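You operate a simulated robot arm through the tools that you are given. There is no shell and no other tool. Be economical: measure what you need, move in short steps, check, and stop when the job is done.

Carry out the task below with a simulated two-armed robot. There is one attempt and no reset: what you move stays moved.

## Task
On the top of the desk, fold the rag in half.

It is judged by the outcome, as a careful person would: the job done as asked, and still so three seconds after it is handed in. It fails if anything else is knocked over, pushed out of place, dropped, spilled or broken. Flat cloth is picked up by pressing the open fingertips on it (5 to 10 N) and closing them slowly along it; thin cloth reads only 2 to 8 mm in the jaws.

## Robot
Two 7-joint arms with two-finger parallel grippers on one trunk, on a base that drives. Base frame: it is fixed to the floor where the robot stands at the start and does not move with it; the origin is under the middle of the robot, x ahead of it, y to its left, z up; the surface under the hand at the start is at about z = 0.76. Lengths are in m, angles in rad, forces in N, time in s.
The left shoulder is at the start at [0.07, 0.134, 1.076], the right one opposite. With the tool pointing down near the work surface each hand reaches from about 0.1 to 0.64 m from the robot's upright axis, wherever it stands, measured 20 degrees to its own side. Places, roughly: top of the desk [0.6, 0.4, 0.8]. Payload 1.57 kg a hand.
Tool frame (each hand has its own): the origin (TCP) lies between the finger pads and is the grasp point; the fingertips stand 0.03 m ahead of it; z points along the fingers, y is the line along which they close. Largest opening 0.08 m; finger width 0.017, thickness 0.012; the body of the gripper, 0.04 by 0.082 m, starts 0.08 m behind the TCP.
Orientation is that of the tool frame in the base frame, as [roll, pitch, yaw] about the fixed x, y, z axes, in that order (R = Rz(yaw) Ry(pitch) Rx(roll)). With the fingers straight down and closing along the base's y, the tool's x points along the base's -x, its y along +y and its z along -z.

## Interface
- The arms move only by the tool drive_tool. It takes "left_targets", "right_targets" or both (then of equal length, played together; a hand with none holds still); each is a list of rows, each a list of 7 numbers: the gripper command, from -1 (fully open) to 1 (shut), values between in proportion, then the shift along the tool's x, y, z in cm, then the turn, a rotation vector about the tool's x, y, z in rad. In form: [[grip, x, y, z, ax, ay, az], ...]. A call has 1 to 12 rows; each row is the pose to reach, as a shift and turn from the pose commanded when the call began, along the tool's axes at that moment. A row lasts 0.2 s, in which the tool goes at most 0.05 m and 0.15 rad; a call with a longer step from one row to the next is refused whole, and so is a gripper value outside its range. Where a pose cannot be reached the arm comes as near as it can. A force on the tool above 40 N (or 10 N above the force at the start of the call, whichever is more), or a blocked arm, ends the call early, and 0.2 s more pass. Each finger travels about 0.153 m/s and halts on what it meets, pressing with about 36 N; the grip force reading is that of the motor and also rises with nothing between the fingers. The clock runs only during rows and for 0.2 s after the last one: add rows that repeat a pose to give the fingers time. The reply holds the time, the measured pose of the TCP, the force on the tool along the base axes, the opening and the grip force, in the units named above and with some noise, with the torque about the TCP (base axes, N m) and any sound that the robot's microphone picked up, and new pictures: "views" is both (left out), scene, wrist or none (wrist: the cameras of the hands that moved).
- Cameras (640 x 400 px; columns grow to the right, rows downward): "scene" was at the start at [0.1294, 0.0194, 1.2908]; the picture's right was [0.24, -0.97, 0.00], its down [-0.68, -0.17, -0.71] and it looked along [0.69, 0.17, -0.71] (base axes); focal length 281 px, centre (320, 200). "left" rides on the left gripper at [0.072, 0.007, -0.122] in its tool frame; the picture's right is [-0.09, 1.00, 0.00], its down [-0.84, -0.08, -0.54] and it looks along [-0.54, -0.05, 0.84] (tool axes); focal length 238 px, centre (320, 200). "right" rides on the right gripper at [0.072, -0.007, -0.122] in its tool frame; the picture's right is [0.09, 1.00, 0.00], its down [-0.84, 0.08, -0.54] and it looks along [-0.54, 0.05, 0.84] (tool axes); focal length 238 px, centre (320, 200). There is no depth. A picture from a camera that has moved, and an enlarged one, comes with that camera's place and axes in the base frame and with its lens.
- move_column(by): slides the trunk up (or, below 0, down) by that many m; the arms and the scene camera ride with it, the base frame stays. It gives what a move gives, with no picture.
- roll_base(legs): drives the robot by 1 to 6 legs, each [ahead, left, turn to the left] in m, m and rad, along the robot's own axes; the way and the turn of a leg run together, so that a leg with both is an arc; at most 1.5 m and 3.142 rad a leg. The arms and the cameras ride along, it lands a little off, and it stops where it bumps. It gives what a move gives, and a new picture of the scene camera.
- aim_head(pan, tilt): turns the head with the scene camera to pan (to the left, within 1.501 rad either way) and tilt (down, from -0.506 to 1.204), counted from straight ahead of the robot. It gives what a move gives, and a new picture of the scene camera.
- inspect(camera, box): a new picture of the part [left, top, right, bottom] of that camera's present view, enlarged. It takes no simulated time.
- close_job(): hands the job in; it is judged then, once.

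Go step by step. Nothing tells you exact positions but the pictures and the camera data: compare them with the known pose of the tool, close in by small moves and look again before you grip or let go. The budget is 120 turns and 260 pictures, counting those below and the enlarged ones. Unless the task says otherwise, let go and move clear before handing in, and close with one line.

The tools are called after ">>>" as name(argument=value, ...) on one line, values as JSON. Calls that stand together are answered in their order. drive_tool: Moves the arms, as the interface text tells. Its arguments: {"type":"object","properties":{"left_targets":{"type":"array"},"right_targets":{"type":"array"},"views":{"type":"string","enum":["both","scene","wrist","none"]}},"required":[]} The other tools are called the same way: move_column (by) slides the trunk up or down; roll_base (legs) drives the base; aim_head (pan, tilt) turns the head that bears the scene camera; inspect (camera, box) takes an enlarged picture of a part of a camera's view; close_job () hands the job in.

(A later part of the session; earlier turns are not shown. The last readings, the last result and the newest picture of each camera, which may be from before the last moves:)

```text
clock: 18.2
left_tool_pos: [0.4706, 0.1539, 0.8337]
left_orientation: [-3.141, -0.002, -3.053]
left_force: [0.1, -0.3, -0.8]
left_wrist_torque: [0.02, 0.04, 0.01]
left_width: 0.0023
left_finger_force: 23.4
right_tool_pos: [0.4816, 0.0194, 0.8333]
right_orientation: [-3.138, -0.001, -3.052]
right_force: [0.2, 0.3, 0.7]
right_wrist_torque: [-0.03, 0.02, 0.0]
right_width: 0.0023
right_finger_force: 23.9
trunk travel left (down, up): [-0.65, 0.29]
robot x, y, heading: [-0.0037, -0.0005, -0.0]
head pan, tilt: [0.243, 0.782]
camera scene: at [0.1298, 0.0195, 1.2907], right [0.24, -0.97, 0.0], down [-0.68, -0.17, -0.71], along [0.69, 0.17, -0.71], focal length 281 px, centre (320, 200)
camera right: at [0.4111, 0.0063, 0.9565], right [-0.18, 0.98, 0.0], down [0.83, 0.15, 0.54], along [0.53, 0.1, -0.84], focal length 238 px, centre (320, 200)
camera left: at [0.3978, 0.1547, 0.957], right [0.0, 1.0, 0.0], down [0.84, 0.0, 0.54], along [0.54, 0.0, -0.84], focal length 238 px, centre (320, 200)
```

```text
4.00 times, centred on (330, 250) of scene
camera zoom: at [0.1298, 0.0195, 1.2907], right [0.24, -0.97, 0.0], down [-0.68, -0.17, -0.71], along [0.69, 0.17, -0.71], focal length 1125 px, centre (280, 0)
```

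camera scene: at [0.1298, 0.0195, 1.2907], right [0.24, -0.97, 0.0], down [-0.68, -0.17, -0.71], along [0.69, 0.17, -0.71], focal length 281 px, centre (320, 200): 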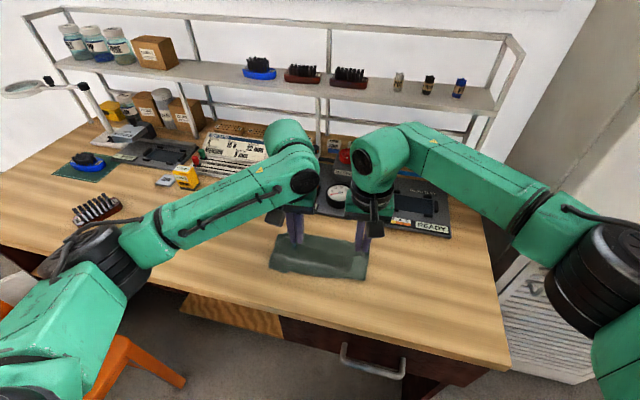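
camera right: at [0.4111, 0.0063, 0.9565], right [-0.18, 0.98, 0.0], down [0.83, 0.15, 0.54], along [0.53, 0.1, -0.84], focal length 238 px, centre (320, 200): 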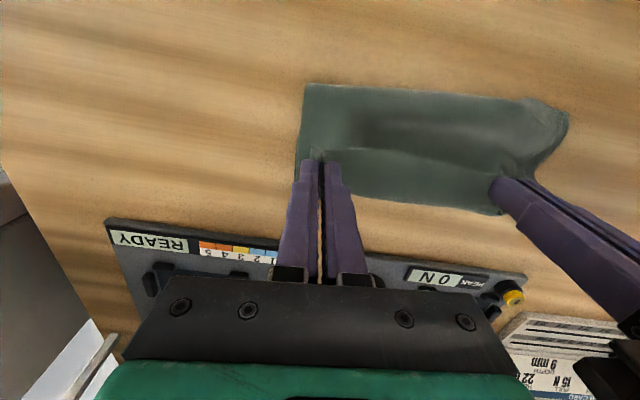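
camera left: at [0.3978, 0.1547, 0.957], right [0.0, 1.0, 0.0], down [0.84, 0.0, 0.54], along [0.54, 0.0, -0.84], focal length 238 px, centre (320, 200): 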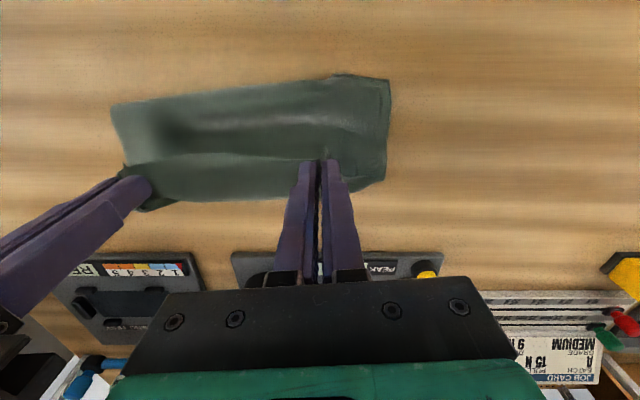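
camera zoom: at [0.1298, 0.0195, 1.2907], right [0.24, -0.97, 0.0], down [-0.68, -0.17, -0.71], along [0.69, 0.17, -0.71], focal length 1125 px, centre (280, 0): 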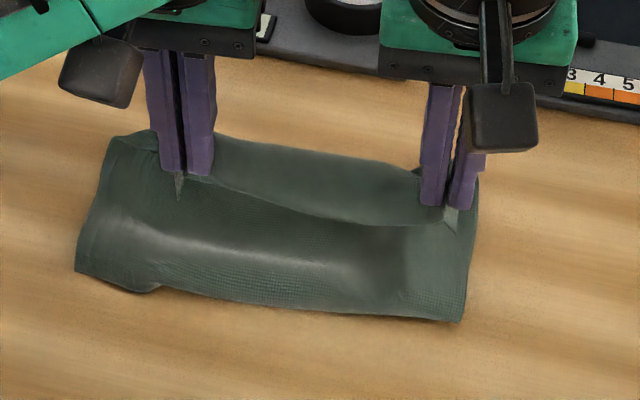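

The free half trails flat toward me (its edge at x ≈ 0.426) and the held edge arches forward, as I wanted. Now I lower and bring the held edge back over the free edge.

>>> drive_tool(left_targets=[[1, 0.3, 0, 0.8, 0, 0, 0], [1, 0.8, 0, 1.3, 0, 0, 0], [1, 1.3, 0, 1.7, 0, 0, 0], [1, 1.9, 0, 2.0, 0, 0, 0], [1, 2.5, 0, 2.3, 0, 0, 0], [1, 3.1, 0, 2.6, 0, 0, 0], [1, 3.6, 0, 2.8, 0, 0, 0], [1, 3.6, 0, 2.8, 0, 0, 0]], right_targets=[[1, 0.3, 0, 0.8, 0, 0, 0], [1, 0.8, 0, 1.3, 0, 0, 0], [1, 1.3, 0, 1.7, 0, 0, 0], [1, 1.9, 0, 2.0, 0, 0, 0], [1, 2.5, 0, 2.3, 0, 0, 0], [1, 3.1, 0, 2.6, 0, 0, 0], [1, 3.6, 0, 2.8, 0, 0, 0], [1, 3.6, 0, 2.8, 0, 0, 0]])

>>> inspect(camera="scene", box=[260, 200, 400, 300])

```text
clock: 20.0
left_tool_pos: [0.4344, 0.1529, 0.8076]
left_orientation: [3.141, 0.001, -3.053]
left_force: [-0.3, 0.9, 0.2]
left_wrist_torque: [0.0, 0.0, 0.0]
left_width: 0.0024
left_finger_force: 23.9
right_tool_pos: [0.4453, 0.0158, 0.8077]
right_orientation: [-3.141, 0.001, -3.052]
right_force: [0.1, 0.2, -0.6]
right_wrist_torque: [-0.01, 0.02, -0.01]
right_width: 0.0023
right_finger_force: 24.1
trunk travel left (down, up): [-0.65, 0.29]
robot x, y, heading: [0.0019, 0.0014, -0.008]
head pan, tilt: [0.243, 0.782]
camera scene: at [0.1296, 0.0194, 1.2908], right [0.24, -0.97, 0.0], down [-0.68, -0.17, -0.71], along [0.69, 0.17, -0.71], focal length 281 px, centre (320, 200)
camera right: at [0.3736, 0.0036, 0.9296], right [-0.18, 0.98, 0.0], down [0.83, 0.15, 0.54], along [0.53, 0.1, -0.84], focal length 238 px, centre (320, 200)
camera left: at [0.3607, 0.1526, 0.9299], right [0.0, 1.0, 0.0], down [0.84, 0.0, 0.54], along [0.54, 0.0, -0.84], focal length 238 px, centre (320, 200)
```

scene: 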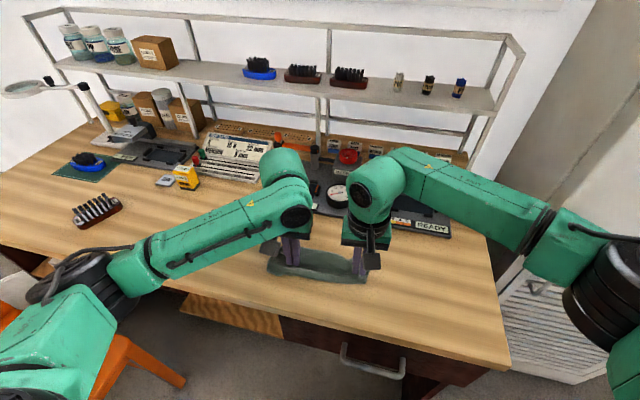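
right: 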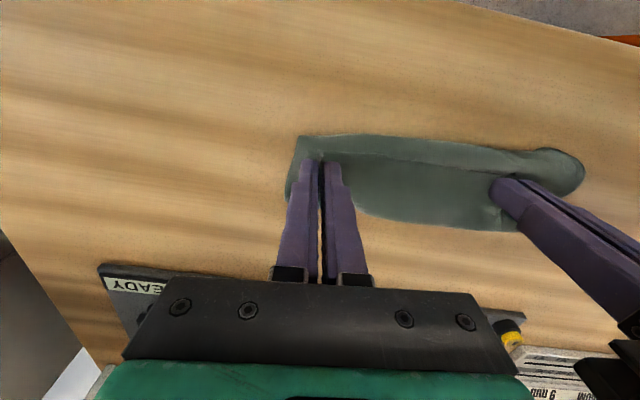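
left: 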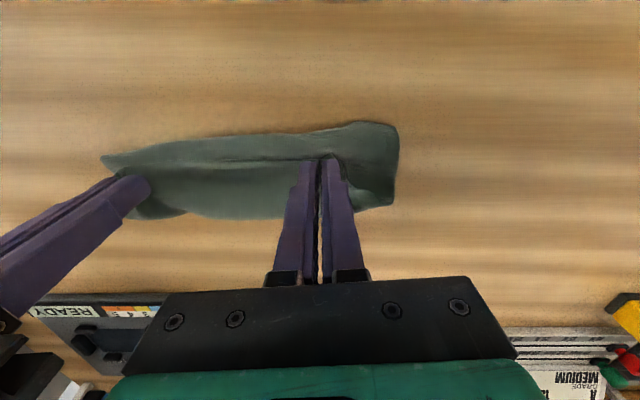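

```text
4.00 times, centred on (330, 250) of scene
camera zoom: at [0.1296, 0.0194, 1.2908], right [0.24, -0.97, 0.0], down [-0.68, -0.17, -0.71], along [0.69, 0.17, -0.71], focal length 1125 px, centre (280, 0)
```

zoom: 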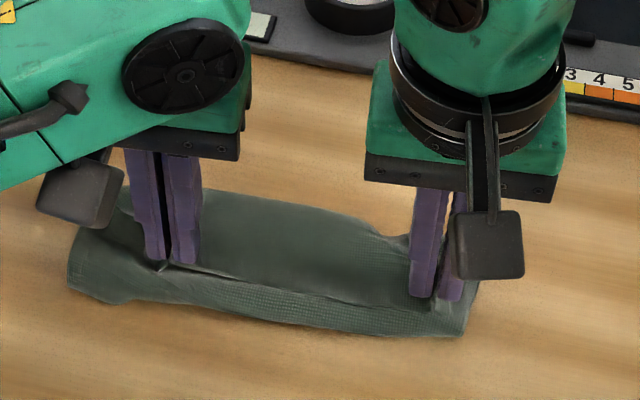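

The fold is nearly there: the free edge is at x ≈ 0.418, the held edge at ≈ 0.432, and the crease at ≈ 0.488. I bring the held edge back another 1.4 cm and down.

>>> drive_tool(left_targets=[[1, 0.5, 0, 0.3, 0, 0, 0], [1, 1.0, 0, 0.6, 0, 0, 0], [1, 1.4, 0, 0.9, 0, 0, 0], [1, 1.4, 0, 1.2, 0, 0, 0], [1, 1.4, 0, 1.2, 0, 0, 0]], right_targets=[[1, 0.5, 0, 0.3, 0, 0, 0], [1, 1.0, 0, 0.6, 0, 0, 0], [1, 1.4, 0, 0.9, 0, 0, 0], [1, 1.4, 0, 1.2, 0, 0, 0], [1, 1.4, 0, 1.2, 0, 0, 0]], views="wrist")

>>> inspect(camera="scene", box=[260, 210, 400, 310])

>>> inspect(camera="left", box=[90, 90, 430, 290])

```text
clock: 21.2
left_tool_pos: [0.4191, 0.1502, 0.7947]
left_orientation: [-3.141, 0.0, -3.053]
left_force: [0.0, 1.1, 0.3]
left_wrist_torque: [0.01, -0.04, 0.02]
left_width: 0.0022
left_finger_force: 23.4
right_tool_pos: [0.4312, 0.015, 0.7949]
right_orientation: [3.142, 0.001, -3.053]
right_force: [-0.6, 1.2, -0.4]
right_wrist_torque: [-0.02, 0.01, 0.01]
right_width: 0.0024
right_finger_force: 23.9
trunk travel left (down, up): [-0.65, 0.29]
robot x, y, heading: [0.0006, 0.0009, -0.003]
head pan, tilt: [0.243, 0.782]
camera right: at [0.36, 0.0026, 0.9173], right [-0.18, 0.98, 0.0], down [0.83, 0.15, 0.54], along [0.53, 0.1, -0.84], focal length 238 px, centre (320, 200)
camera left: at [0.3465, 0.1511, 0.9174], right [0.0, 1.0, 0.0], down [0.84, 0.0, 0.54], along [0.54, 0.0, -0.84], focal length 238 px, centre (320, 200)
```

right: 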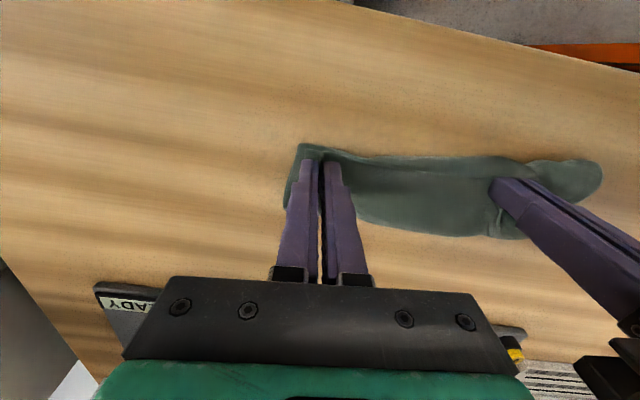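
left: 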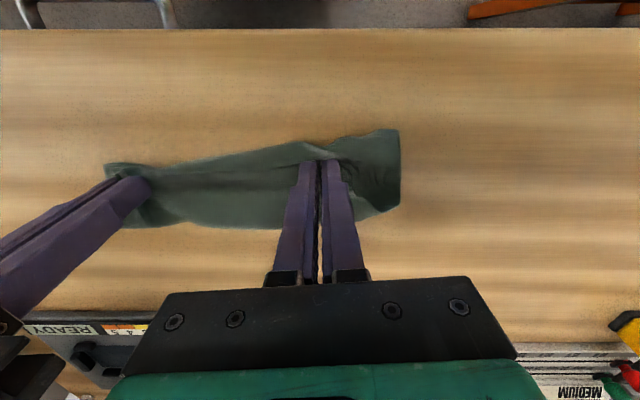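

```text
4.00 times, centred on (330, 260) of scene
camera zoom: at [0.1292, 0.0194, 1.2908], right [0.24, -0.97, 0.0], down [-0.68, -0.17, -0.71], along [0.69, 0.17, -0.71], focal length 1125 px, centre (280, -40)
```

zoom: 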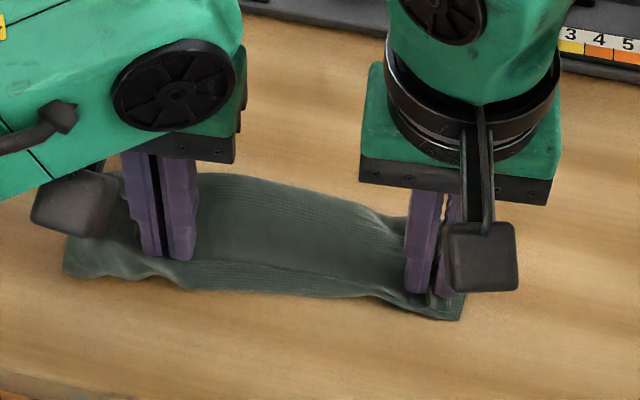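

```text
1.88 times, centred on (260, 190) of left
camera zoom: at [0.3465, 0.1511, 0.9174], right [0.0, 1.0, 0.0], down [0.84, 0.0, 0.54], along [0.54, 0.0, -0.84], focal length 449 px, centre (433, 219)
```

zoom: 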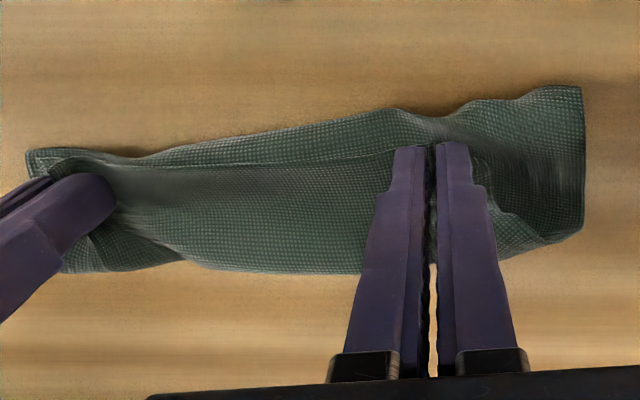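

The fold is good on the right. On the left the held edge sits about 1 cm short and the top layer is shifted right, so I nudge the hands left with the left one also back, then look.

>>> drive_tool(left_targets=[[1, 0, 0, -0.7, 0, 0, 0], [1, 0, 0.8, -0.7, 0, 0, 0], [1, 0.5, 1.5, -0.7, 0, 0, 0], [1, 1.2, 1.9, -0.5, 0, 0, 0], [1, 1.2, 1.9, 0.1, 0, 0, 0], [1, 1.2, 1.9, 0.1, 0, 0, 0]], right_targets=[[1, 0, 0, -0.7, 0, 0, 0], [1, 0, 0.4, -0.7, 0, 0, 0], [1, 0, 0.7, -0.7, 0, 0, 0], [1, 0.2, 0.8, -0.5, 0, 0, 0], [1, 0.2, 0.8, 0.1, 0, 0, 0], [1, 0.2, 0.8, 0.1, 0, 0, 0]], views="none")

>>> inspect(camera="scene", box=[260, 210, 400, 310])

>>> inspect(camera="left", box=[90, 90, 430, 290])

>>> inspect(camera="right", box=[250, 90, 640, 290])

```text
clock: 22.6
left_tool_pos: [0.4052, 0.1689, 0.7951]
left_orientation: [-3.139, 0.002, -3.053]
left_force: [4.7, -20.0, 0.9]
left_wrist_torque: [-0.62, -0.11, 0.1]
left_width: 0.0023
left_finger_force: 24.0
right_tool_pos: [0.4267, 0.0235, 0.7938]
right_orientation: [3.14, 0.0, -3.051]
right_force: [-5.7, 19.9, 0.6]
right_wrist_torque: [0.63, 0.14, 0.08]
right_width: 0.0023
right_finger_force: 23.9
trunk travel left (down, up): [-0.65, 0.29]
robot x, y, heading: [-0.0, -0.0005, 0.004]
head pan, tilt: [0.243, 0.782]
```

```text
4.00 times, centred on (330, 260) of scene
camera zoom: at [0.1289, 0.0194, 1.2909], right [0.24, -0.97, 0.0], down [-0.68, -0.17, -0.71], along [0.69, 0.17, -0.7], focal length 1125 px, centre (280, -40)
```

zoom: 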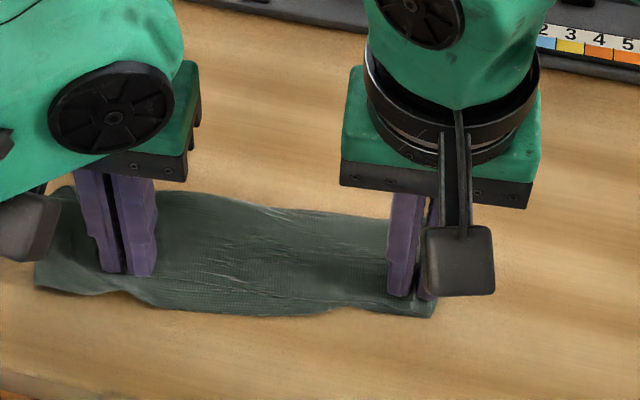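

```text
1.88 times, centred on (260, 190) of left
camera zoom: at [0.3324, 0.1692, 0.9169], right [0.0, 1.0, 0.0], down [0.84, 0.0, 0.54], along [0.54, -0.01, -0.84], focal length 449 px, centre (433, 219)
```

zoom: 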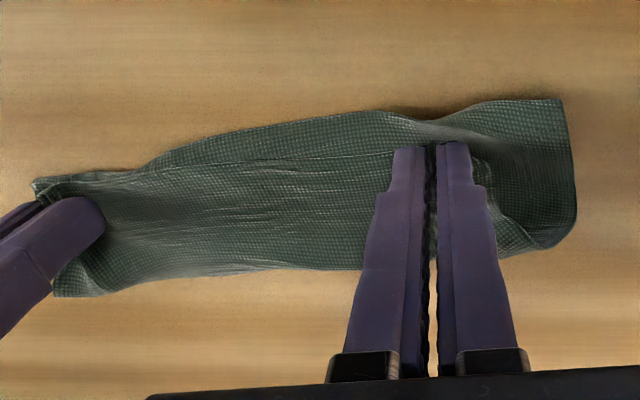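

```text
1.64 times, centred on (445, 190) of right
camera zoom: at [0.3569, 0.0103, 0.9162], right [-0.18, 0.98, 0.0], down [0.83, 0.15, 0.54], along [0.53, 0.1, -0.84], focal length 391 px, centre (115, 216)
```

zoom: 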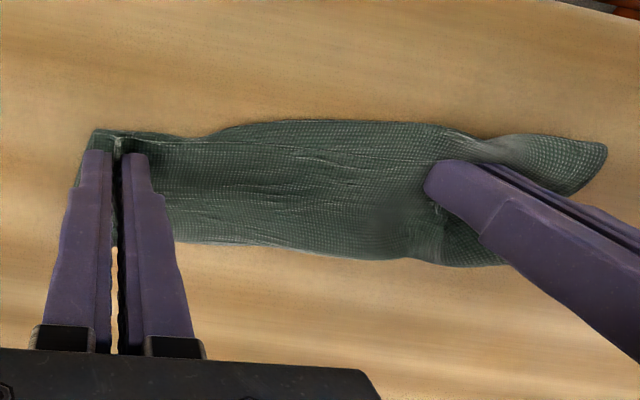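

The hands pull against each other at this spacing, so I ease them together, press lightly, and open slowly to smooth the pinched ridges back out.

>>> drive_tool(left_targets=[[1, 0, -0.4, 0, 0, 0, 0], [1, 0, -0.4, 0.35, 0, 0, 0], [0.9, 0, -0.3, 0.4, 0, 0, 0], [0.8, 0, -0.2, 0.4, 0, 0, 0], [0.7, 0, -0.1, 0.4, 0, 0, 0], [0.6, 0, 0, 0.4, 0, 0, 0], [0.5, 0, 0, 0.4, 0, 0, 0], [0.4, 0, 0, 0.4, 0, 0, 0], [0.3, 0, 0, 0.4, 0, 0, 0], [0.2, 0, 0, 0.4, 0, 0, 0], [0.2, 0, 0, 0.4, 0, 0, 0]], right_targets=[[1, 0, 0.4, 0, 0, 0, 0], [1, 0, 0.4, 0.2, 0, 0, 0], [0.9, 0, 0.3, 0.25, 0, 0, 0], [0.8, 0, 0.2, 0.25, 0, 0, 0], [0.7, 0, 0.1, 0.25, 0, 0, 0], [0.6, 0, 0, 0.25, 0, 0, 0], [0.5, 0, 0, 0.25, 0, 0, 0], [0.4, 0, 0, 0.25, 0, 0, 0], [0.3, 0, 0, 0.25, 0, 0, 0], [0.2, 0, 0, 0.25, 0, 0, 0], [0.2, 0, 0, 0.25, 0, 0, 0]], views="none")

>>> inspect(camera="left", box=[90, 90, 430, 290])

>>> inspect(camera="right", box=[250, 90, 640, 290])

```text
clock: 25.0
left_tool_pos: [0.4021, 0.1667, 0.7919]
left_orientation: [3.141, 0.003, -3.052]
left_force: [5.3, -2.0, 33.7]
left_wrist_torque: [-0.12, -0.11, 0.01]
left_width: 0.0159
left_finger_force: 0.0
right_tool_pos: [0.4255, 0.0191, 0.792]
right_orientation: [-3.141, 0.008, -3.053]
right_force: [-0.1, -2.0, 9.4]
right_wrist_torque: [0.08, 0.03, -0.01]
right_width: 0.0299
right_finger_force: 0.1
trunk travel left (down, up): [-0.65, 0.29]
robot x, y, heading: [-0.0048, -0.0032, -0.004]
head pan, tilt: [0.243, 0.782]
```

```text
1.88 times, centred on (260, 190) of left
camera zoom: at [0.3294, 0.1668, 0.9145], right [0.0, 1.0, 0.0], down [0.84, 0.0, 0.55], along [0.55, 0.0, -0.84], focal length 449 px, centre (433, 219)
```

zoom: 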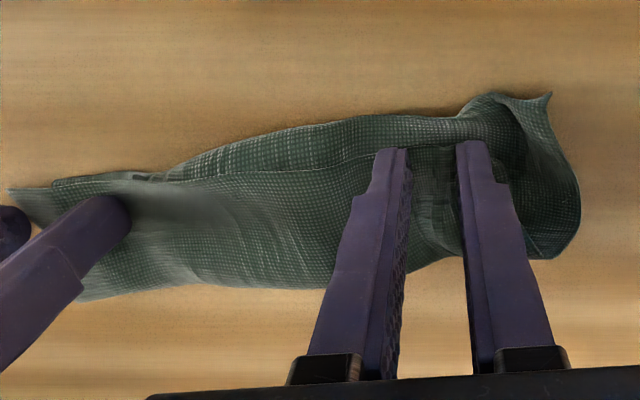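

```text
1.64 times, centred on (445, 190) of right
camera zoom: at [0.354, 0.0074, 0.9148], right [-0.18, 0.98, 0.0], down [0.82, 0.15, 0.55], along [0.54, 0.1, -0.84], focal length 391 px, centre (115, 216)
```

zoom: 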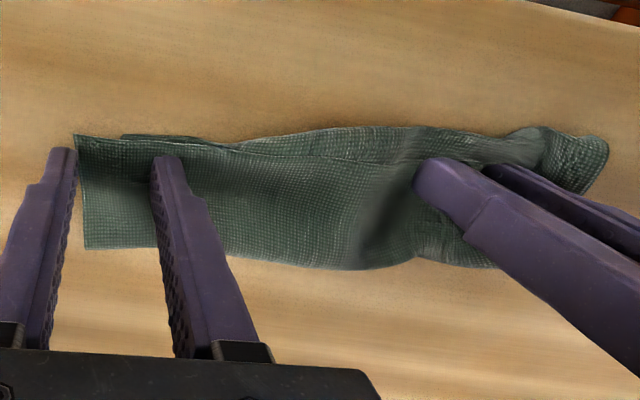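

The ridges are spreading, with too much pressure on the left. I ease that off, finish opening, and rise clear to look.

>>> drive_tool(left_targets=[[0.5, 0, 0, -0.3, 0, 0, 0], [0.3, 0, 0, -0.4, 0, 0, 0], [0.2, 0, 0, -0.6, 0, 0, 0], [0.2, 0, 0, -1.5, 0, 0, 0], [0.2, 0, 0, -4, 0, 0, 0], [0.2, 0, 0, -8, 0, 0, 0], [0.2, 0, 4, -11, 0, 0, 0], [0.2, 0, 8, -13, 0, 0, 0], [0.2, 0, 12, -13, 0, 0, 0]], right_targets=[[0.2, 0, 0, -0.2, 0, 0, 0], [0.2, 0, 0, -0.4, 0, 0, 0], [0.2, 0, 0, -0.6, 0, 0, 0], [0.2, 0, 0, -1.5, 0, 0, 0], [0.2, 0, 0, -4, 0, 0, 0], [0.2, 0, 0, -8, 0, 0, 0], [0.2, 0, -4, -11, 0, 0, 0], [0.2, 0, -8, -13, 0, 0, 0], [0.2, 0, -12, -13, 0, 0, 0]], views="none")

>>> inspect(camera="scene", box=[250, 200, 410, 310])

>>> inspect(camera="left", box=[0, 40, 320, 240])

```text
clock: 27.0
left_tool_pos: [0.3921, 0.2857, 0.9215]
left_orientation: [3.141, 0.001, -3.053]
left_force: [-1.2, -0.4, -0.4]
left_wrist_torque: [0.01, -0.01, -0.01]
left_width: 0.032
left_finger_force: 0.1
right_tool_pos: [0.4363, -0.0986, 0.9255]
right_orientation: [3.141, 0.0, -3.052]
right_force: [-0.5, -0.7, -0.5]
right_wrist_torque: [0.04, -0.02, 0.01]
right_width: 0.032
right_finger_force: 0.1
trunk travel left (down, up): [-0.65, 0.29]
robot x, y, heading: [0.0011, 0.0017, 0.002]
head pan, tilt: [0.243, 0.782]
```

```text
3.64 times, centred on (330, 255) of scene
camera zoom: at [0.1283, 0.0188, 1.2909], right [0.24, -0.97, 0.0], down [-0.68, -0.17, -0.71], along [0.69, 0.17, -0.7], focal length 1023 px, centre (284, 0)
```

zoom: 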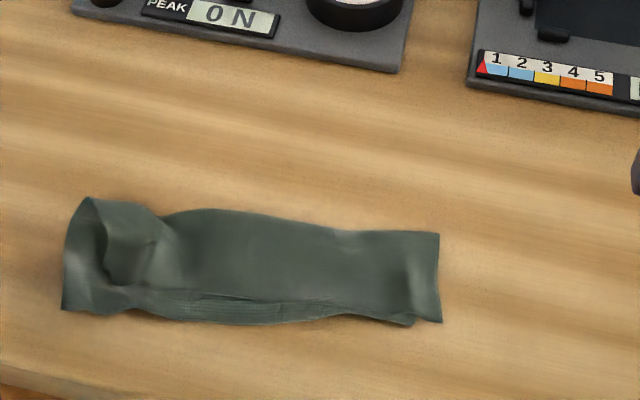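

```text
2.00 times, centred on (160, 140) of left
camera zoom: at [0.3193, 0.2873, 1.0441], right [0.01, 1.0, 0.0], down [0.84, 0.0, 0.54], along [0.54, 0.0, -0.84], focal length 477 px, centre (640, 320)
```

zoom: 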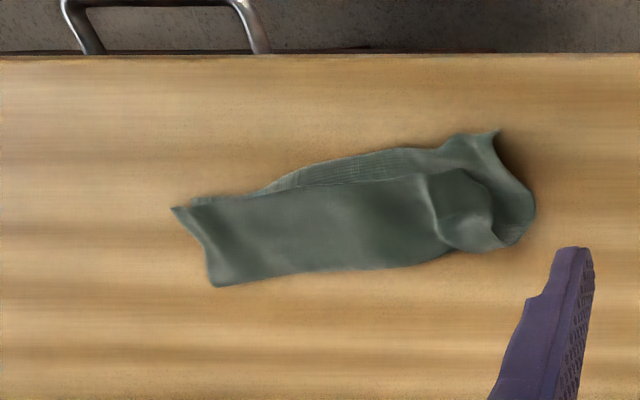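

The rag is folded nearly in half with straight right corners. The left end is crumpled, so I take a closer look there.

>>> inspect(camera="scene", box=[260, 245, 308, 290])

>>> inspect(camera="left", box=[170, 90, 280, 175])

```text
8.89 times, centred on (284, 268) of scene
camera zoom: at [0.1283, 0.0188, 1.2909], right [0.24, -0.97, 0.0], down [-0.68, -0.17, -0.71], along [0.69, 0.17, -0.7], focal length 2500 px, centre (640, -400)
```

zoom: 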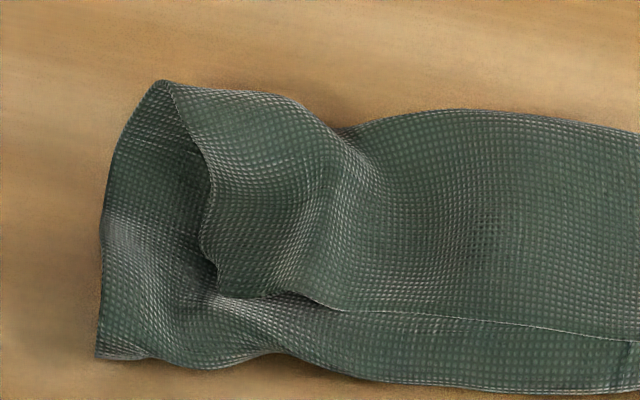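

```text
4.71 times, centred on (225, 132) of left
camera zoom: at [0.3193, 0.2873, 1.0441], right [0.01, 1.0, 0.0], down [0.84, 0.0, 0.54], along [0.54, 0.0, -0.84], focal length 1122 px, centre (767, 518)
```

zoom: 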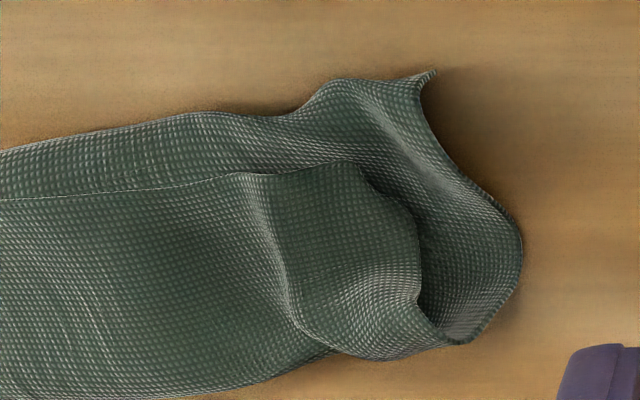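

The top layer's left corner sits near (0.395, 0.183), bunched in, and should lie on the bottom corner near (0.378, 0.209). I'll pinch only that corner with the left hand, lift it slightly and lay it outward.

>>> drive_tool(left_targets=[[0.4, 0, -4, 2, 0, 0, 0], [0.55, -0.1, -8, 4, 0, 0, 0], [0.55, -0.1, -12, 6, 0, 0, 0], [0.55, -0.1, -12, 9, 0, 0, 0], [0.55, -0.1, -12, 10.7, 0, 0, 0], [0.55, -0.1, -12, 10.7, 0, 0, 0]], views="none")

>>> inspect(camera="left", box=[200, 90, 440, 240])

>>> inspect(camera="scene", box=[250, 230, 330, 290])

```text
clock: 28.4
left_tool_pos: [0.4054, 0.1687, 0.8154]
left_orientation: [3.141, 0.0, -3.052]
left_force: [0.0, -0.6, 0.3]
left_wrist_torque: [-0.02, -0.02, 0.0]
left_width: 0.0182
left_finger_force: 0.1
right_tool_pos: [0.4389, -0.0987, 0.9239]
right_orientation: [-3.141, 0.001, -3.052]
right_force: [-0.3, 0.5, -0.1]
right_wrist_torque: [0.0, -0.02, -0.02]
right_width: 0.0321
right_finger_force: 0.1
trunk travel left (down, up): [-0.65, 0.29]
robot x, y, heading: [-0.0019, -0.0024, -0.001]
head pan, tilt: [0.243, 0.782]
```

```text
2.67 times, centred on (320, 165) of left
camera zoom: at [0.3325, 0.1692, 0.9369], right [0.0, 1.0, 0.0], down [0.84, 0.0, 0.54], along [0.54, 0.0, -0.84], focal length 636 px, centre (320, 293)
```

zoom: 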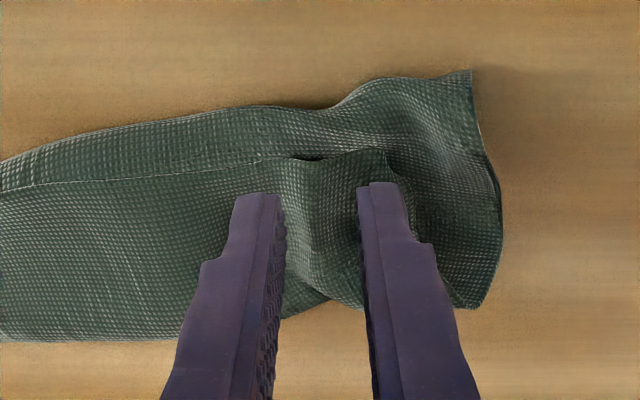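

```text
6.67 times, centred on (290, 260) of scene
camera zoom: at [0.1294, 0.0193, 1.2908], right [0.24, -0.97, 0.0], down [-0.68, -0.17, -0.71], along [0.69, 0.17, -0.71], focal length 1875 px, centre (520, -200)
```

zoom: 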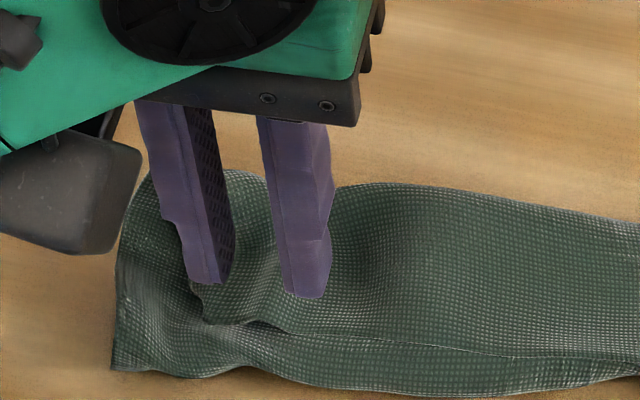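

>>> drive_tool(left_targets=[[0.5, 0.4, -0.2, 0.8, 0, 0, 0], [0.5, 0.4, -0.2, 1.4, 0, 0, 0], [0.5, 0.4, -0.2, 1.9, 0, 0, 0], [0.5, 0.4, -0.2, 1.9, 0, 0, 0]], views="none")

>>> inspect(camera="left", box=[200, 90, 440, 240])

```text
clock: 29.4
left_tool_pos: [0.4015, 0.1674, 0.7947]
left_orientation: [3.141, 0.001, -3.052]
left_force: [1.1, -0.3, 1.4]
left_wrist_torque: [-0.01, -0.01, 0.04]
left_width: 0.0197
left_finger_force: 0.1
right_tool_pos: [0.4378, -0.0985, 0.9249]
right_orientation: [-3.141, -0.001, -3.053]
right_force: [0.3, -0.3, -0.6]
right_wrist_torque: [0.01, -0.01, 0.0]
right_width: 0.0321
right_finger_force: 0.0
trunk travel left (down, up): [-0.65, 0.29]
robot x, y, heading: [0.0008, 0.0002, -0.001]
head pan, tilt: [0.243, 0.782]
```

```text
2.67 times, centred on (320, 165) of left
camera zoom: at [0.329, 0.1663, 0.9169], right [0.0, 1.0, 0.0], down [0.84, 0.0, 0.54], along [0.54, 0.0, -0.84], focal length 636 px, centre (320, 293)
```

zoom: 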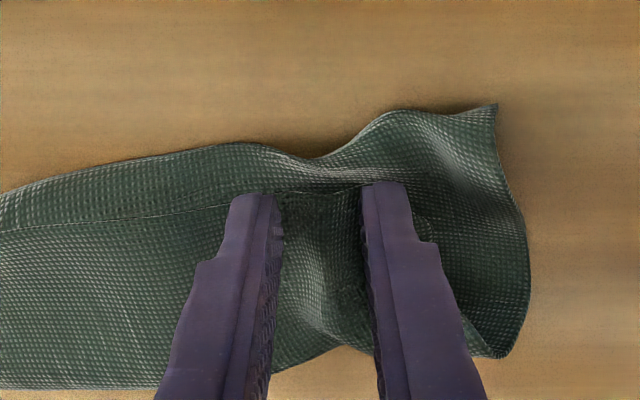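

Light contact. I close slowly on the corner with a slight press.

>>> drive_tool(left_targets=[[0.5, 0, 0, 0.08, 0, 0, 0], [0.58, 0, 0, 0.08, 0, 0, 0], [0.66, 0, 0, 0.08, 0, 0, 0], [0.74, 0, 0, 0.08, 0, 0, 0], [0.82, 0, 0, 0.08, 0, 0, 0], [0.9, 0, 0, 0.05, 0, 0, 0], [1, 0, 0, 0, 0, 0, 0], [1, 0, 0, 0, 0, 0, 0], [1, 0, 0, -0.6, 0, 0, 0], [1, 0, 0, -1.4, 0, 0, 0], [1, 0, 0, -1.4, 0, 0, 0]], views="none")

>>> inspect(camera="left", box=[200, 90, 440, 240])

>>> inspect(camera="scene", box=[250, 230, 330, 290])

```text
clock: 31.8
left_tool_pos: [0.4021, 0.1663, 0.8091]
left_orientation: [3.141, -0.001, -3.052]
left_force: [0.0, -0.1, -0.5]
left_wrist_torque: [0.01, 0.02, -0.02]
left_width: 0.0024
left_finger_force: 23.8
right_tool_pos: [0.4389, -0.0965, 0.925]
right_orientation: [3.14, -0.001, -3.053]
right_force: [-0.6, -0.7, 0.3]
right_wrist_torque: [-0.01, -0.03, -0.02]
right_width: 0.032
right_finger_force: 0.1
trunk travel left (down, up): [-0.65, 0.29]
robot x, y, heading: [0.0052, 0.0021, -0.004]
head pan, tilt: [0.243, 0.782]
```

```text
2.67 times, centred on (320, 165) of left
camera zoom: at [0.3293, 0.1658, 0.9308], right [0.0, 1.0, 0.0], down [0.84, 0.0, 0.54], along [0.54, 0.0, -0.84], focal length 636 px, centre (320, 293)
```

zoom: 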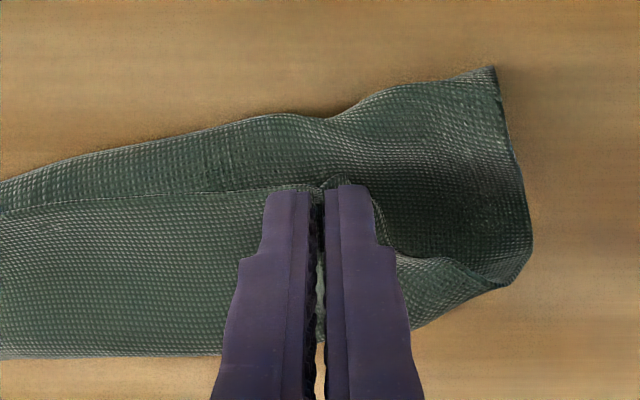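

```text
6.67 times, centred on (290, 260) of scene
camera zoom: at [0.1294, 0.0194, 1.2908], right [0.24, -0.97, 0.0], down [-0.68, -0.17, -0.71], along [0.69, 0.17, -0.71], focal length 1875 px, centre (520, -200)
```

zoom: 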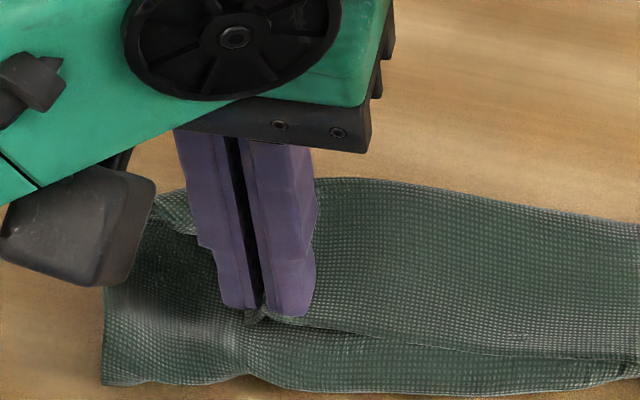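

Only the top layer is pinched. I carry the corner outward to the left and toward me, then set it down.

>>> drive_tool(left_targets=[[1, 0.3, 0.6, -0.2, 0, 0, 0], [1, 0.6, 1.3, -0.2, 0, 0, 0], [1, 1.0, 2.0, 0, 0, 0, 0], [1, 1.4, 2.6, 0.3, 0, 0, 0], [1, 1.4, 2.6, 0.9, 0, 0, 0], [1, 1.4, 2.6, 1.2, 0, 0, 0], [1, 1.4, 2.6, 1.2, 0, 0, 0]], views="none")

>>> inspect(camera="left", box=[100, 90, 440, 290])

>>> inspect(camera="scene", box=[240, 210, 390, 310])

```text
clock: 33.4
left_tool_pos: [0.3866, 0.1901, 0.7976]
left_orientation: [-3.141, -0.001, -3.053]
left_force: [-0.3, 0.3, 0.2]
left_wrist_torque: [0.01, 0.0, 0.01]
left_width: 0.0023
left_finger_force: 23.5
right_tool_pos: [0.438, -0.0972, 0.9247]
right_orientation: [-3.141, 0.003, -3.052]
right_force: [-0.3, 0.0, 0.9]
right_wrist_torque: [0.01, 0.01, 0.03]
right_width: 0.0321
right_finger_force: 0.1
trunk travel left (down, up): [-0.65, 0.29]
robot x, y, heading: [-0.0009, 0.0041, -0.002]
head pan, tilt: [0.243, 0.782]
```

```text
1.88 times, centred on (270, 190) of left
camera zoom: at [0.3134, 0.1912, 0.9189], right [0.0, 1.0, 0.0], down [0.84, 0.0, 0.54], along [0.54, 0.0, -0.84], focal length 449 px, centre (414, 219)
```

zoom: 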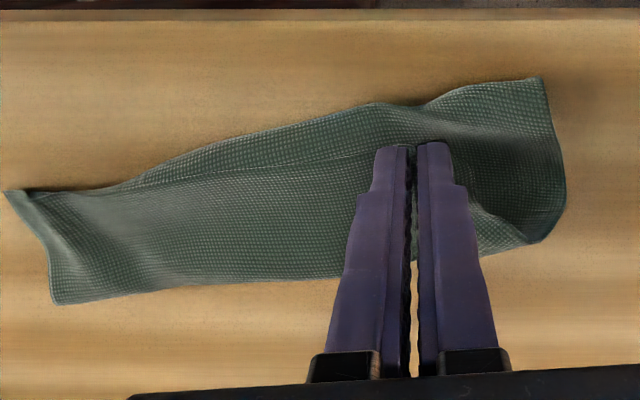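

```text
4.00 times, centred on (315, 260) of scene
camera zoom: at [0.1294, 0.0194, 1.2908], right [0.24, -0.97, 0.0], down [-0.68, -0.17, -0.71], along [0.69, 0.17, -0.71], focal length 1125 px, centre (340, -40)
```

zoom: 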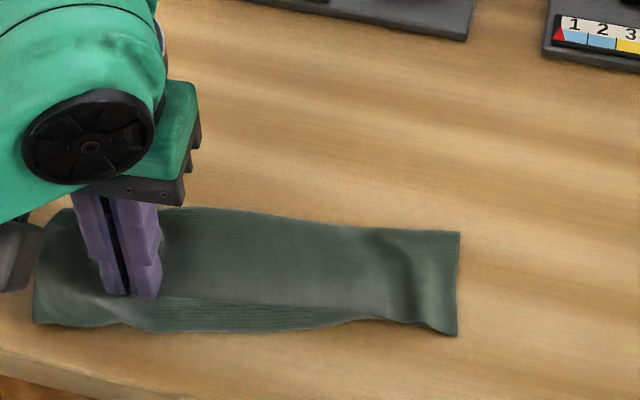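

The bottom layer followed along. I'll pin the rag near its middle with the right fingertips, then pull the left corner out against that.

>>> drive_tool(right_targets=[[0.5, 0, 4, 2, 0, 0, 0], [1, 0, 8, 4, 0, 0, 0], [1, -0.1, 12, 6, 0, 0, 0], [1, -0.2, 16, 8, 0, 0, 0], [1, -0.2, 16.7, 11, 0, 0, 0], [1, -0.2, 16.7, 12.8, 0, 0, 0], [1, -0.2, 16.7, 13.35, 0, 0, 0], [1, -0.2, 16.7, 13.35, 0, 0, 0]], views="none")

>>> inspect(camera="right", box=[200, 80, 600, 300])

```text
clock: 35.2
left_tool_pos: [0.3841, 0.1888, 0.7985]
left_orientation: [-3.14, 0.003, -3.052]
left_force: [-0.6, 0.0, 0.2]
left_wrist_torque: [0.01, 0.0, 0.01]
left_width: 0.0023
left_finger_force: 23.8
right_tool_pos: [0.4251, 0.0703, 0.792]
right_orientation: [3.138, 0.01, -3.054]
right_force: [8.4, -2.5, 36.9]
right_wrist_torque: [-0.16, -0.06, 0.05]
right_width: 0.0
right_finger_force: 21.4
trunk travel left (down, up): [-0.65, 0.29]
robot x, y, heading: [0.0001, -0.0033, 0.0]
head pan, tilt: [0.243, 0.782]
```

```text
1.60 times, centred on (400, 190) of right
camera zoom: at [0.3536, 0.0574, 0.914], right [-0.18, 0.98, 0.0], down [0.82, 0.15, 0.55], along [0.54, 0.1, -0.84], focal length 381 px, centre (192, 216)
```

zoom: 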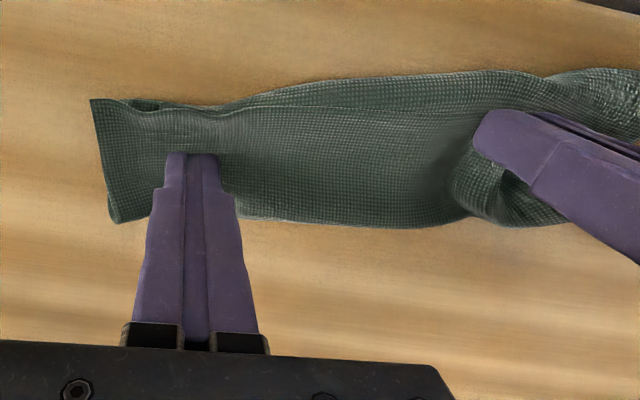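

Pin force is too high, so I ease it to about 15 N and then draw the left corner out over the bottom corner.

>>> drive_tool(right_targets=[[1, 0, 0, -0.18, 0, 0, 0], [1, 0, 0, -0.18, 0, 0, 0], [1, 0, 0, -0.18, 0, 0, 0], [1, 0, 0, -0.18, 0, 0, 0], [1, 0, 0, -0.18, 0, 0, 0], [1, 0, 0, -0.18, 0, 0, 0], [1, 0, 0, -0.18, 0, 0, 0], [1, 0, 0, -0.18, 0, 0, 0], [1, 0, 0, -0.18, 0, 0, 0]], left_targets=[[1, 0, 0, -0.6, 0, 0, 0], [1, 0, 0, -1.2, 0, 0, 0], [1, 0.4, 0.6, -1.3, 0, 0, 0], [1, 0.8, 1.2, -1.3, 0, 0, 0], [1, 1.2, 1.8, -1.1, 0, 0, 0], [1, 1.7, 2.4, -0.8, 0, 0, 0], [1, 1.7, 2.4, -0.3, 0, 0, 0], [1, 1.7, 2.4, 0.1, 0, 0, 0], [1, 1.7, 2.4, 0.1, 0, 0, 0]], views="none")

>>> inspect(camera="left", box=[100, 90, 440, 290])

>>> inspect(camera="scene", box=[240, 210, 390, 310])

```text
clock: 37.2
left_tool_pos: [0.3659, 0.2111, 0.7975]
left_orientation: [-3.138, 0.007, -3.052]
left_force: [9.0, -21.6, 7.4]
left_wrist_torque: [-0.71, -0.22, -0.04]
left_width: 0.0025
left_finger_force: 23.6
right_tool_pos: [0.4223, 0.0703, 0.7927]
right_orientation: [3.137, 0.001, -3.053]
right_force: [-7.0, 18.2, 23.3]
right_wrist_torque: [0.46, 0.32, -0.09]
right_width: 0.0002
right_finger_force: 21.5
trunk travel left (down, up): [-0.65, 0.29]
robot x, y, heading: [0.0012, -0.0001, -0.002]
head pan, tilt: [0.243, 0.782]
```

```text
1.88 times, centred on (270, 190) of left
camera zoom: at [0.2917, 0.2121, 0.9196], right [0.0, 1.0, 0.0], down [0.84, 0.0, 0.55], along [0.55, 0.0, -0.84], focal length 449 px, centre (414, 219)
```

zoom: 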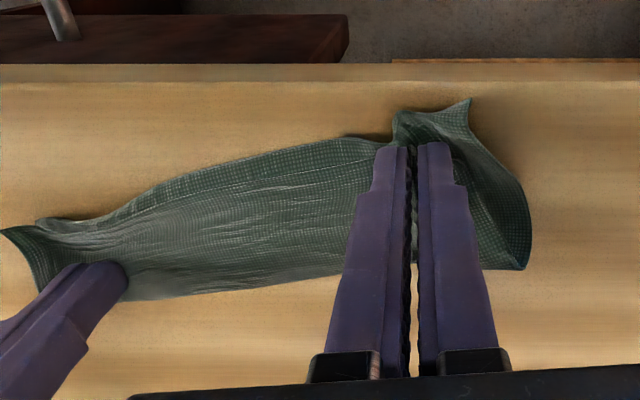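

```text
4.00 times, centred on (315, 260) of scene
camera zoom: at [0.1252, 0.0175, 1.2914], right [0.24, -0.97, 0.0], down [-0.68, -0.17, -0.71], along [0.69, 0.17, -0.7], focal length 1125 px, centre (340, -40)
```

zoom: 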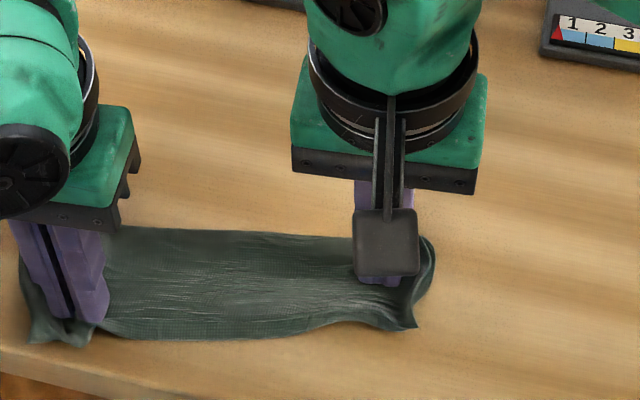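

The corner now lies over the bottom corner and the top is pulled straight. I relax the tension, press lightly and open to spread the pinch, then lift both hands straight up.

>>> drive_tool(left_targets=[[1, -0.1, -0.4, 0, 0, 0, 0], [1, -0.1, -0.4, 0.15, 0, 0, 0], [0.9, -0.1, -0.3, 0.15, 0, 0, 0], [0.8, -0.1, -0.2, 0.15, 0, 0, 0], [0.7, -0.1, -0.1, 0.15, 0, 0, 0], [0.6, -0.1, 0, 0.15, 0, 0, 0], [0.5, -0.1, 0, 0.1, 0, 0, 0], [0.4, -0.1, 0, 0.1, 0, 0, 0], [0.4, -0.1, 0, -0.5, 0, 0, 0], [0.4, -0.1, 0, -2, 0, 0, 0], [0.4, -0.1, 0, -6, 0, 0, 0]], right_targets=[[1, 0, 0, 0, 0, 0, 0], [1, 0, 0, 0, 0, 0, 0], [1, 0, 0, 0, 0, 0, 0], [1, 0, 0, 0, 0, 0, 0], [1, 0, 0, 0, 0, 0, 0], [1, 0, 0, 0, 0, 0, 0], [1, 0, 0, 0, 0, 0, 0], [1, 0, 0, 0, 0, 0, 0], [1, 0, 0, 0, 0, 0, 0], [1, 0, 0, 0, 0, 0, 0], [1, 0, 0, -0.3, 0, 0, 0]], views="none")

>>> inspect(camera="left", box=[100, 60, 440, 260])

```text
clock: 39.6
left_tool_pos: [0.3645, 0.2111, 0.8577]
left_orientation: [-3.141, 0.002, -3.053]
left_force: [-0.4, 0.6, -0.6]
left_wrist_torque: [0.01, 0.01, -0.02]
left_width: 0.0238
left_finger_force: 0.0
right_tool_pos: [0.4233, 0.0693, 0.793]
right_orientation: [-3.14, 0.003, -3.05]
right_force: [-3.9, 1.8, 17.2]
right_wrist_torque: [0.0, 0.2, -0.04]
right_width: 0.0
right_finger_force: 20.9
trunk travel left (down, up): [-0.65, 0.29]
robot x, y, heading: [0.0068, 0.0028, 0.001]
head pan, tilt: [0.243, 0.782]
```

```text
1.88 times, centred on (270, 160) of left
camera zoom: at [0.2921, 0.2123, 0.98], right [0.0, 1.0, 0.0], down [0.84, 0.0, 0.54], along [0.54, 0.0, -0.84], focal length 449 px, centre (414, 275)
```

zoom: 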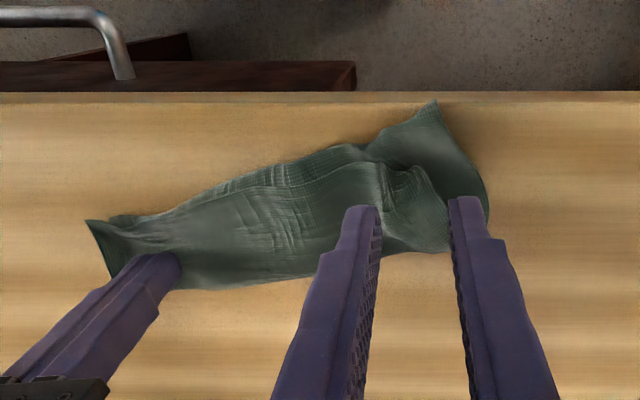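

>>> drive_tool(left_targets=[[0.4, 0, 0, -4, 0, 0, 0], [0.4, 0, 4, -7, 0, 0, 0], [0.4, 0, 8, -7, 0, 0, 0], [0.4, 0, 12, -7, 0, 0, 0]], right_targets=[[1, 0, 0, -1, 0, 0, 0], [1, 0, 0, -5, 0, 0, 0], [1, 0, -4, -8, 0, 0, 0], [1, 0, -8, -11, 0, 0, 0]], views="none")

>>> inspect(camera="left", box=[20, 60, 300, 230])

>>> inspect(camera="scene", box=[230, 220, 370, 310])

```text
clock: 40.6
left_tool_pos: [0.3563, 0.3315, 0.9274]
left_orientation: [-3.141, 0.001, -3.055]
left_force: [0.0, -0.5, 0.2]
left_wrist_torque: [0.01, -0.01, 0.0]
left_width: 0.0241
left_finger_force: 0.1
right_tool_pos: [0.4325, -0.0141, 0.9018]
right_orientation: [-3.142, 0.002, -3.054]
right_force: [0.2, -0.4, 0.4]
right_wrist_torque: [0.04, -0.04, 0.02]
right_width: 0.0
right_finger_force: 21.3
trunk travel left (down, up): [-0.65, 0.29]
robot x, y, heading: [-0.0046, 0.0002, -0.002]
head pan, tilt: [0.243, 0.782]
```

```text
2.29 times, centred on (160, 145) of left
camera zoom: at [0.2833, 0.3314, 1.0503], right [0.01, 1.0, 0.0], down [0.84, 0.0, 0.54], along [0.54, 0.0, -0.84], focal length 545 px, centre (686, 326)
```

zoom: 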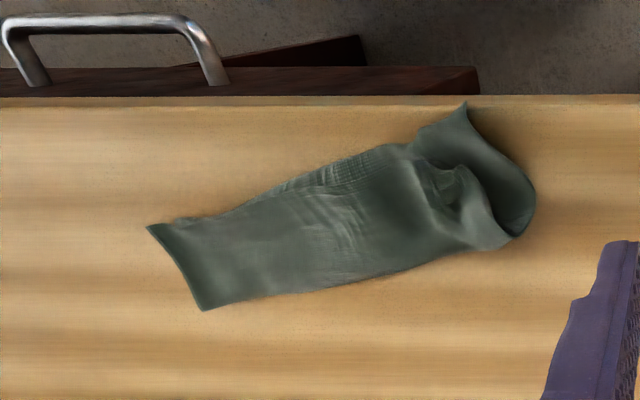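

```text
4.44 times, centred on (300, 265) of scene
camera zoom: at [0.1274, 0.0176, 1.291], right [0.24, -0.97, 0.0], down [-0.68, -0.17, -0.71], along [0.69, 0.17, -0.7], focal length 1250 px, centre (409, -89)
```

zoom: 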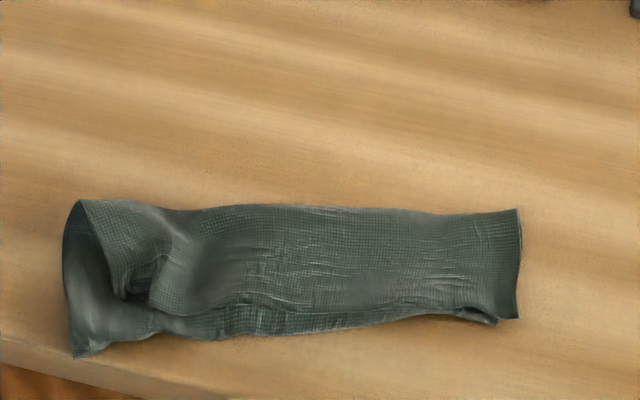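

The left corner is still bunched and the rag is close to the desk's front edge. I'll set closed fingertips of both hands on it and slide the whole rag forward and square first.

>>> drive_tool(left_targets=[[1, -0.4, -3.6, 1, 0, 0, 0], [1, -0.8, -7.2, 2, 0, 0, 0], [1, -1.2, -10.8, 4, 0, 0, 0], [1, -1.6, -14.4, 7, 0, 0, 0], [1, -1.8, -17.9, 9, 0, 0, 0], [1, -1.8, -17.9, 12, 0, 0, 0], [1, -1.8, -17.9, 13.1, 0, 0, 0], [1, -1.8, -17.9, 13.4, 0, 0, 0], [1, -1.8, -17.9, 13.4, 0, 0, 0]], right_targets=[[1, 0.1, 1.7, 1, 0, 0, 0], [1, 0.1, 3.4, 2, 0, 0, 0], [1, 0.1, 5.1, 4, 0, 0, 0], [1, 0.1, 6.9, 6, 0, 0, 0], [1, 0.1, 6.9, 8, 0, 0, 0], [1, 0.1, 6.9, 9.5, 0, 0, 0], [1, 0.1, 6.9, 10.5, 0, 0, 0], [1, 0.1, 6.9, 10.8, 0, 0, 0], [1, 0.1, 6.9, 10.8, 0, 0, 0]], views="none")

>>> inspect(camera="left", box=[100, 60, 500, 290])

```text
clock: 42.6
left_tool_pos: [0.3905, 0.1547, 0.7939]
left_orientation: [-3.141, -0.001, -3.053]
left_force: [-0.1, -0.3, 0.6]
left_wrist_torque: [0.0, 0.0, 0.03]
left_width: 0.0001
left_finger_force: 21.0
right_tool_pos: [0.4252, 0.0572, 0.7952]
right_orientation: [3.141, 0.001, -3.053]
right_force: [-0.1, 0.1, 0.3]
right_wrist_torque: [-0.02, -0.03, -0.03]
right_width: 0.0
right_finger_force: 21.3
trunk travel left (down, up): [-0.65, 0.29]
robot x, y, heading: [0.0021, -0.0013, -0.003]
head pan, tilt: [0.243, 0.782]
```

```text
1.60 times, centred on (300, 175) of left
camera zoom: at [0.3181, 0.1558, 0.9161], right [0.0, 1.0, 0.0], down [0.84, 0.0, 0.54], along [0.54, 0.0, -0.84], focal length 381 px, centre (352, 240)
```

zoom: 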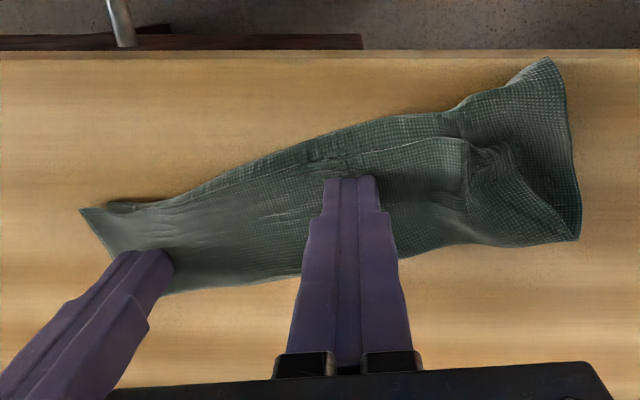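

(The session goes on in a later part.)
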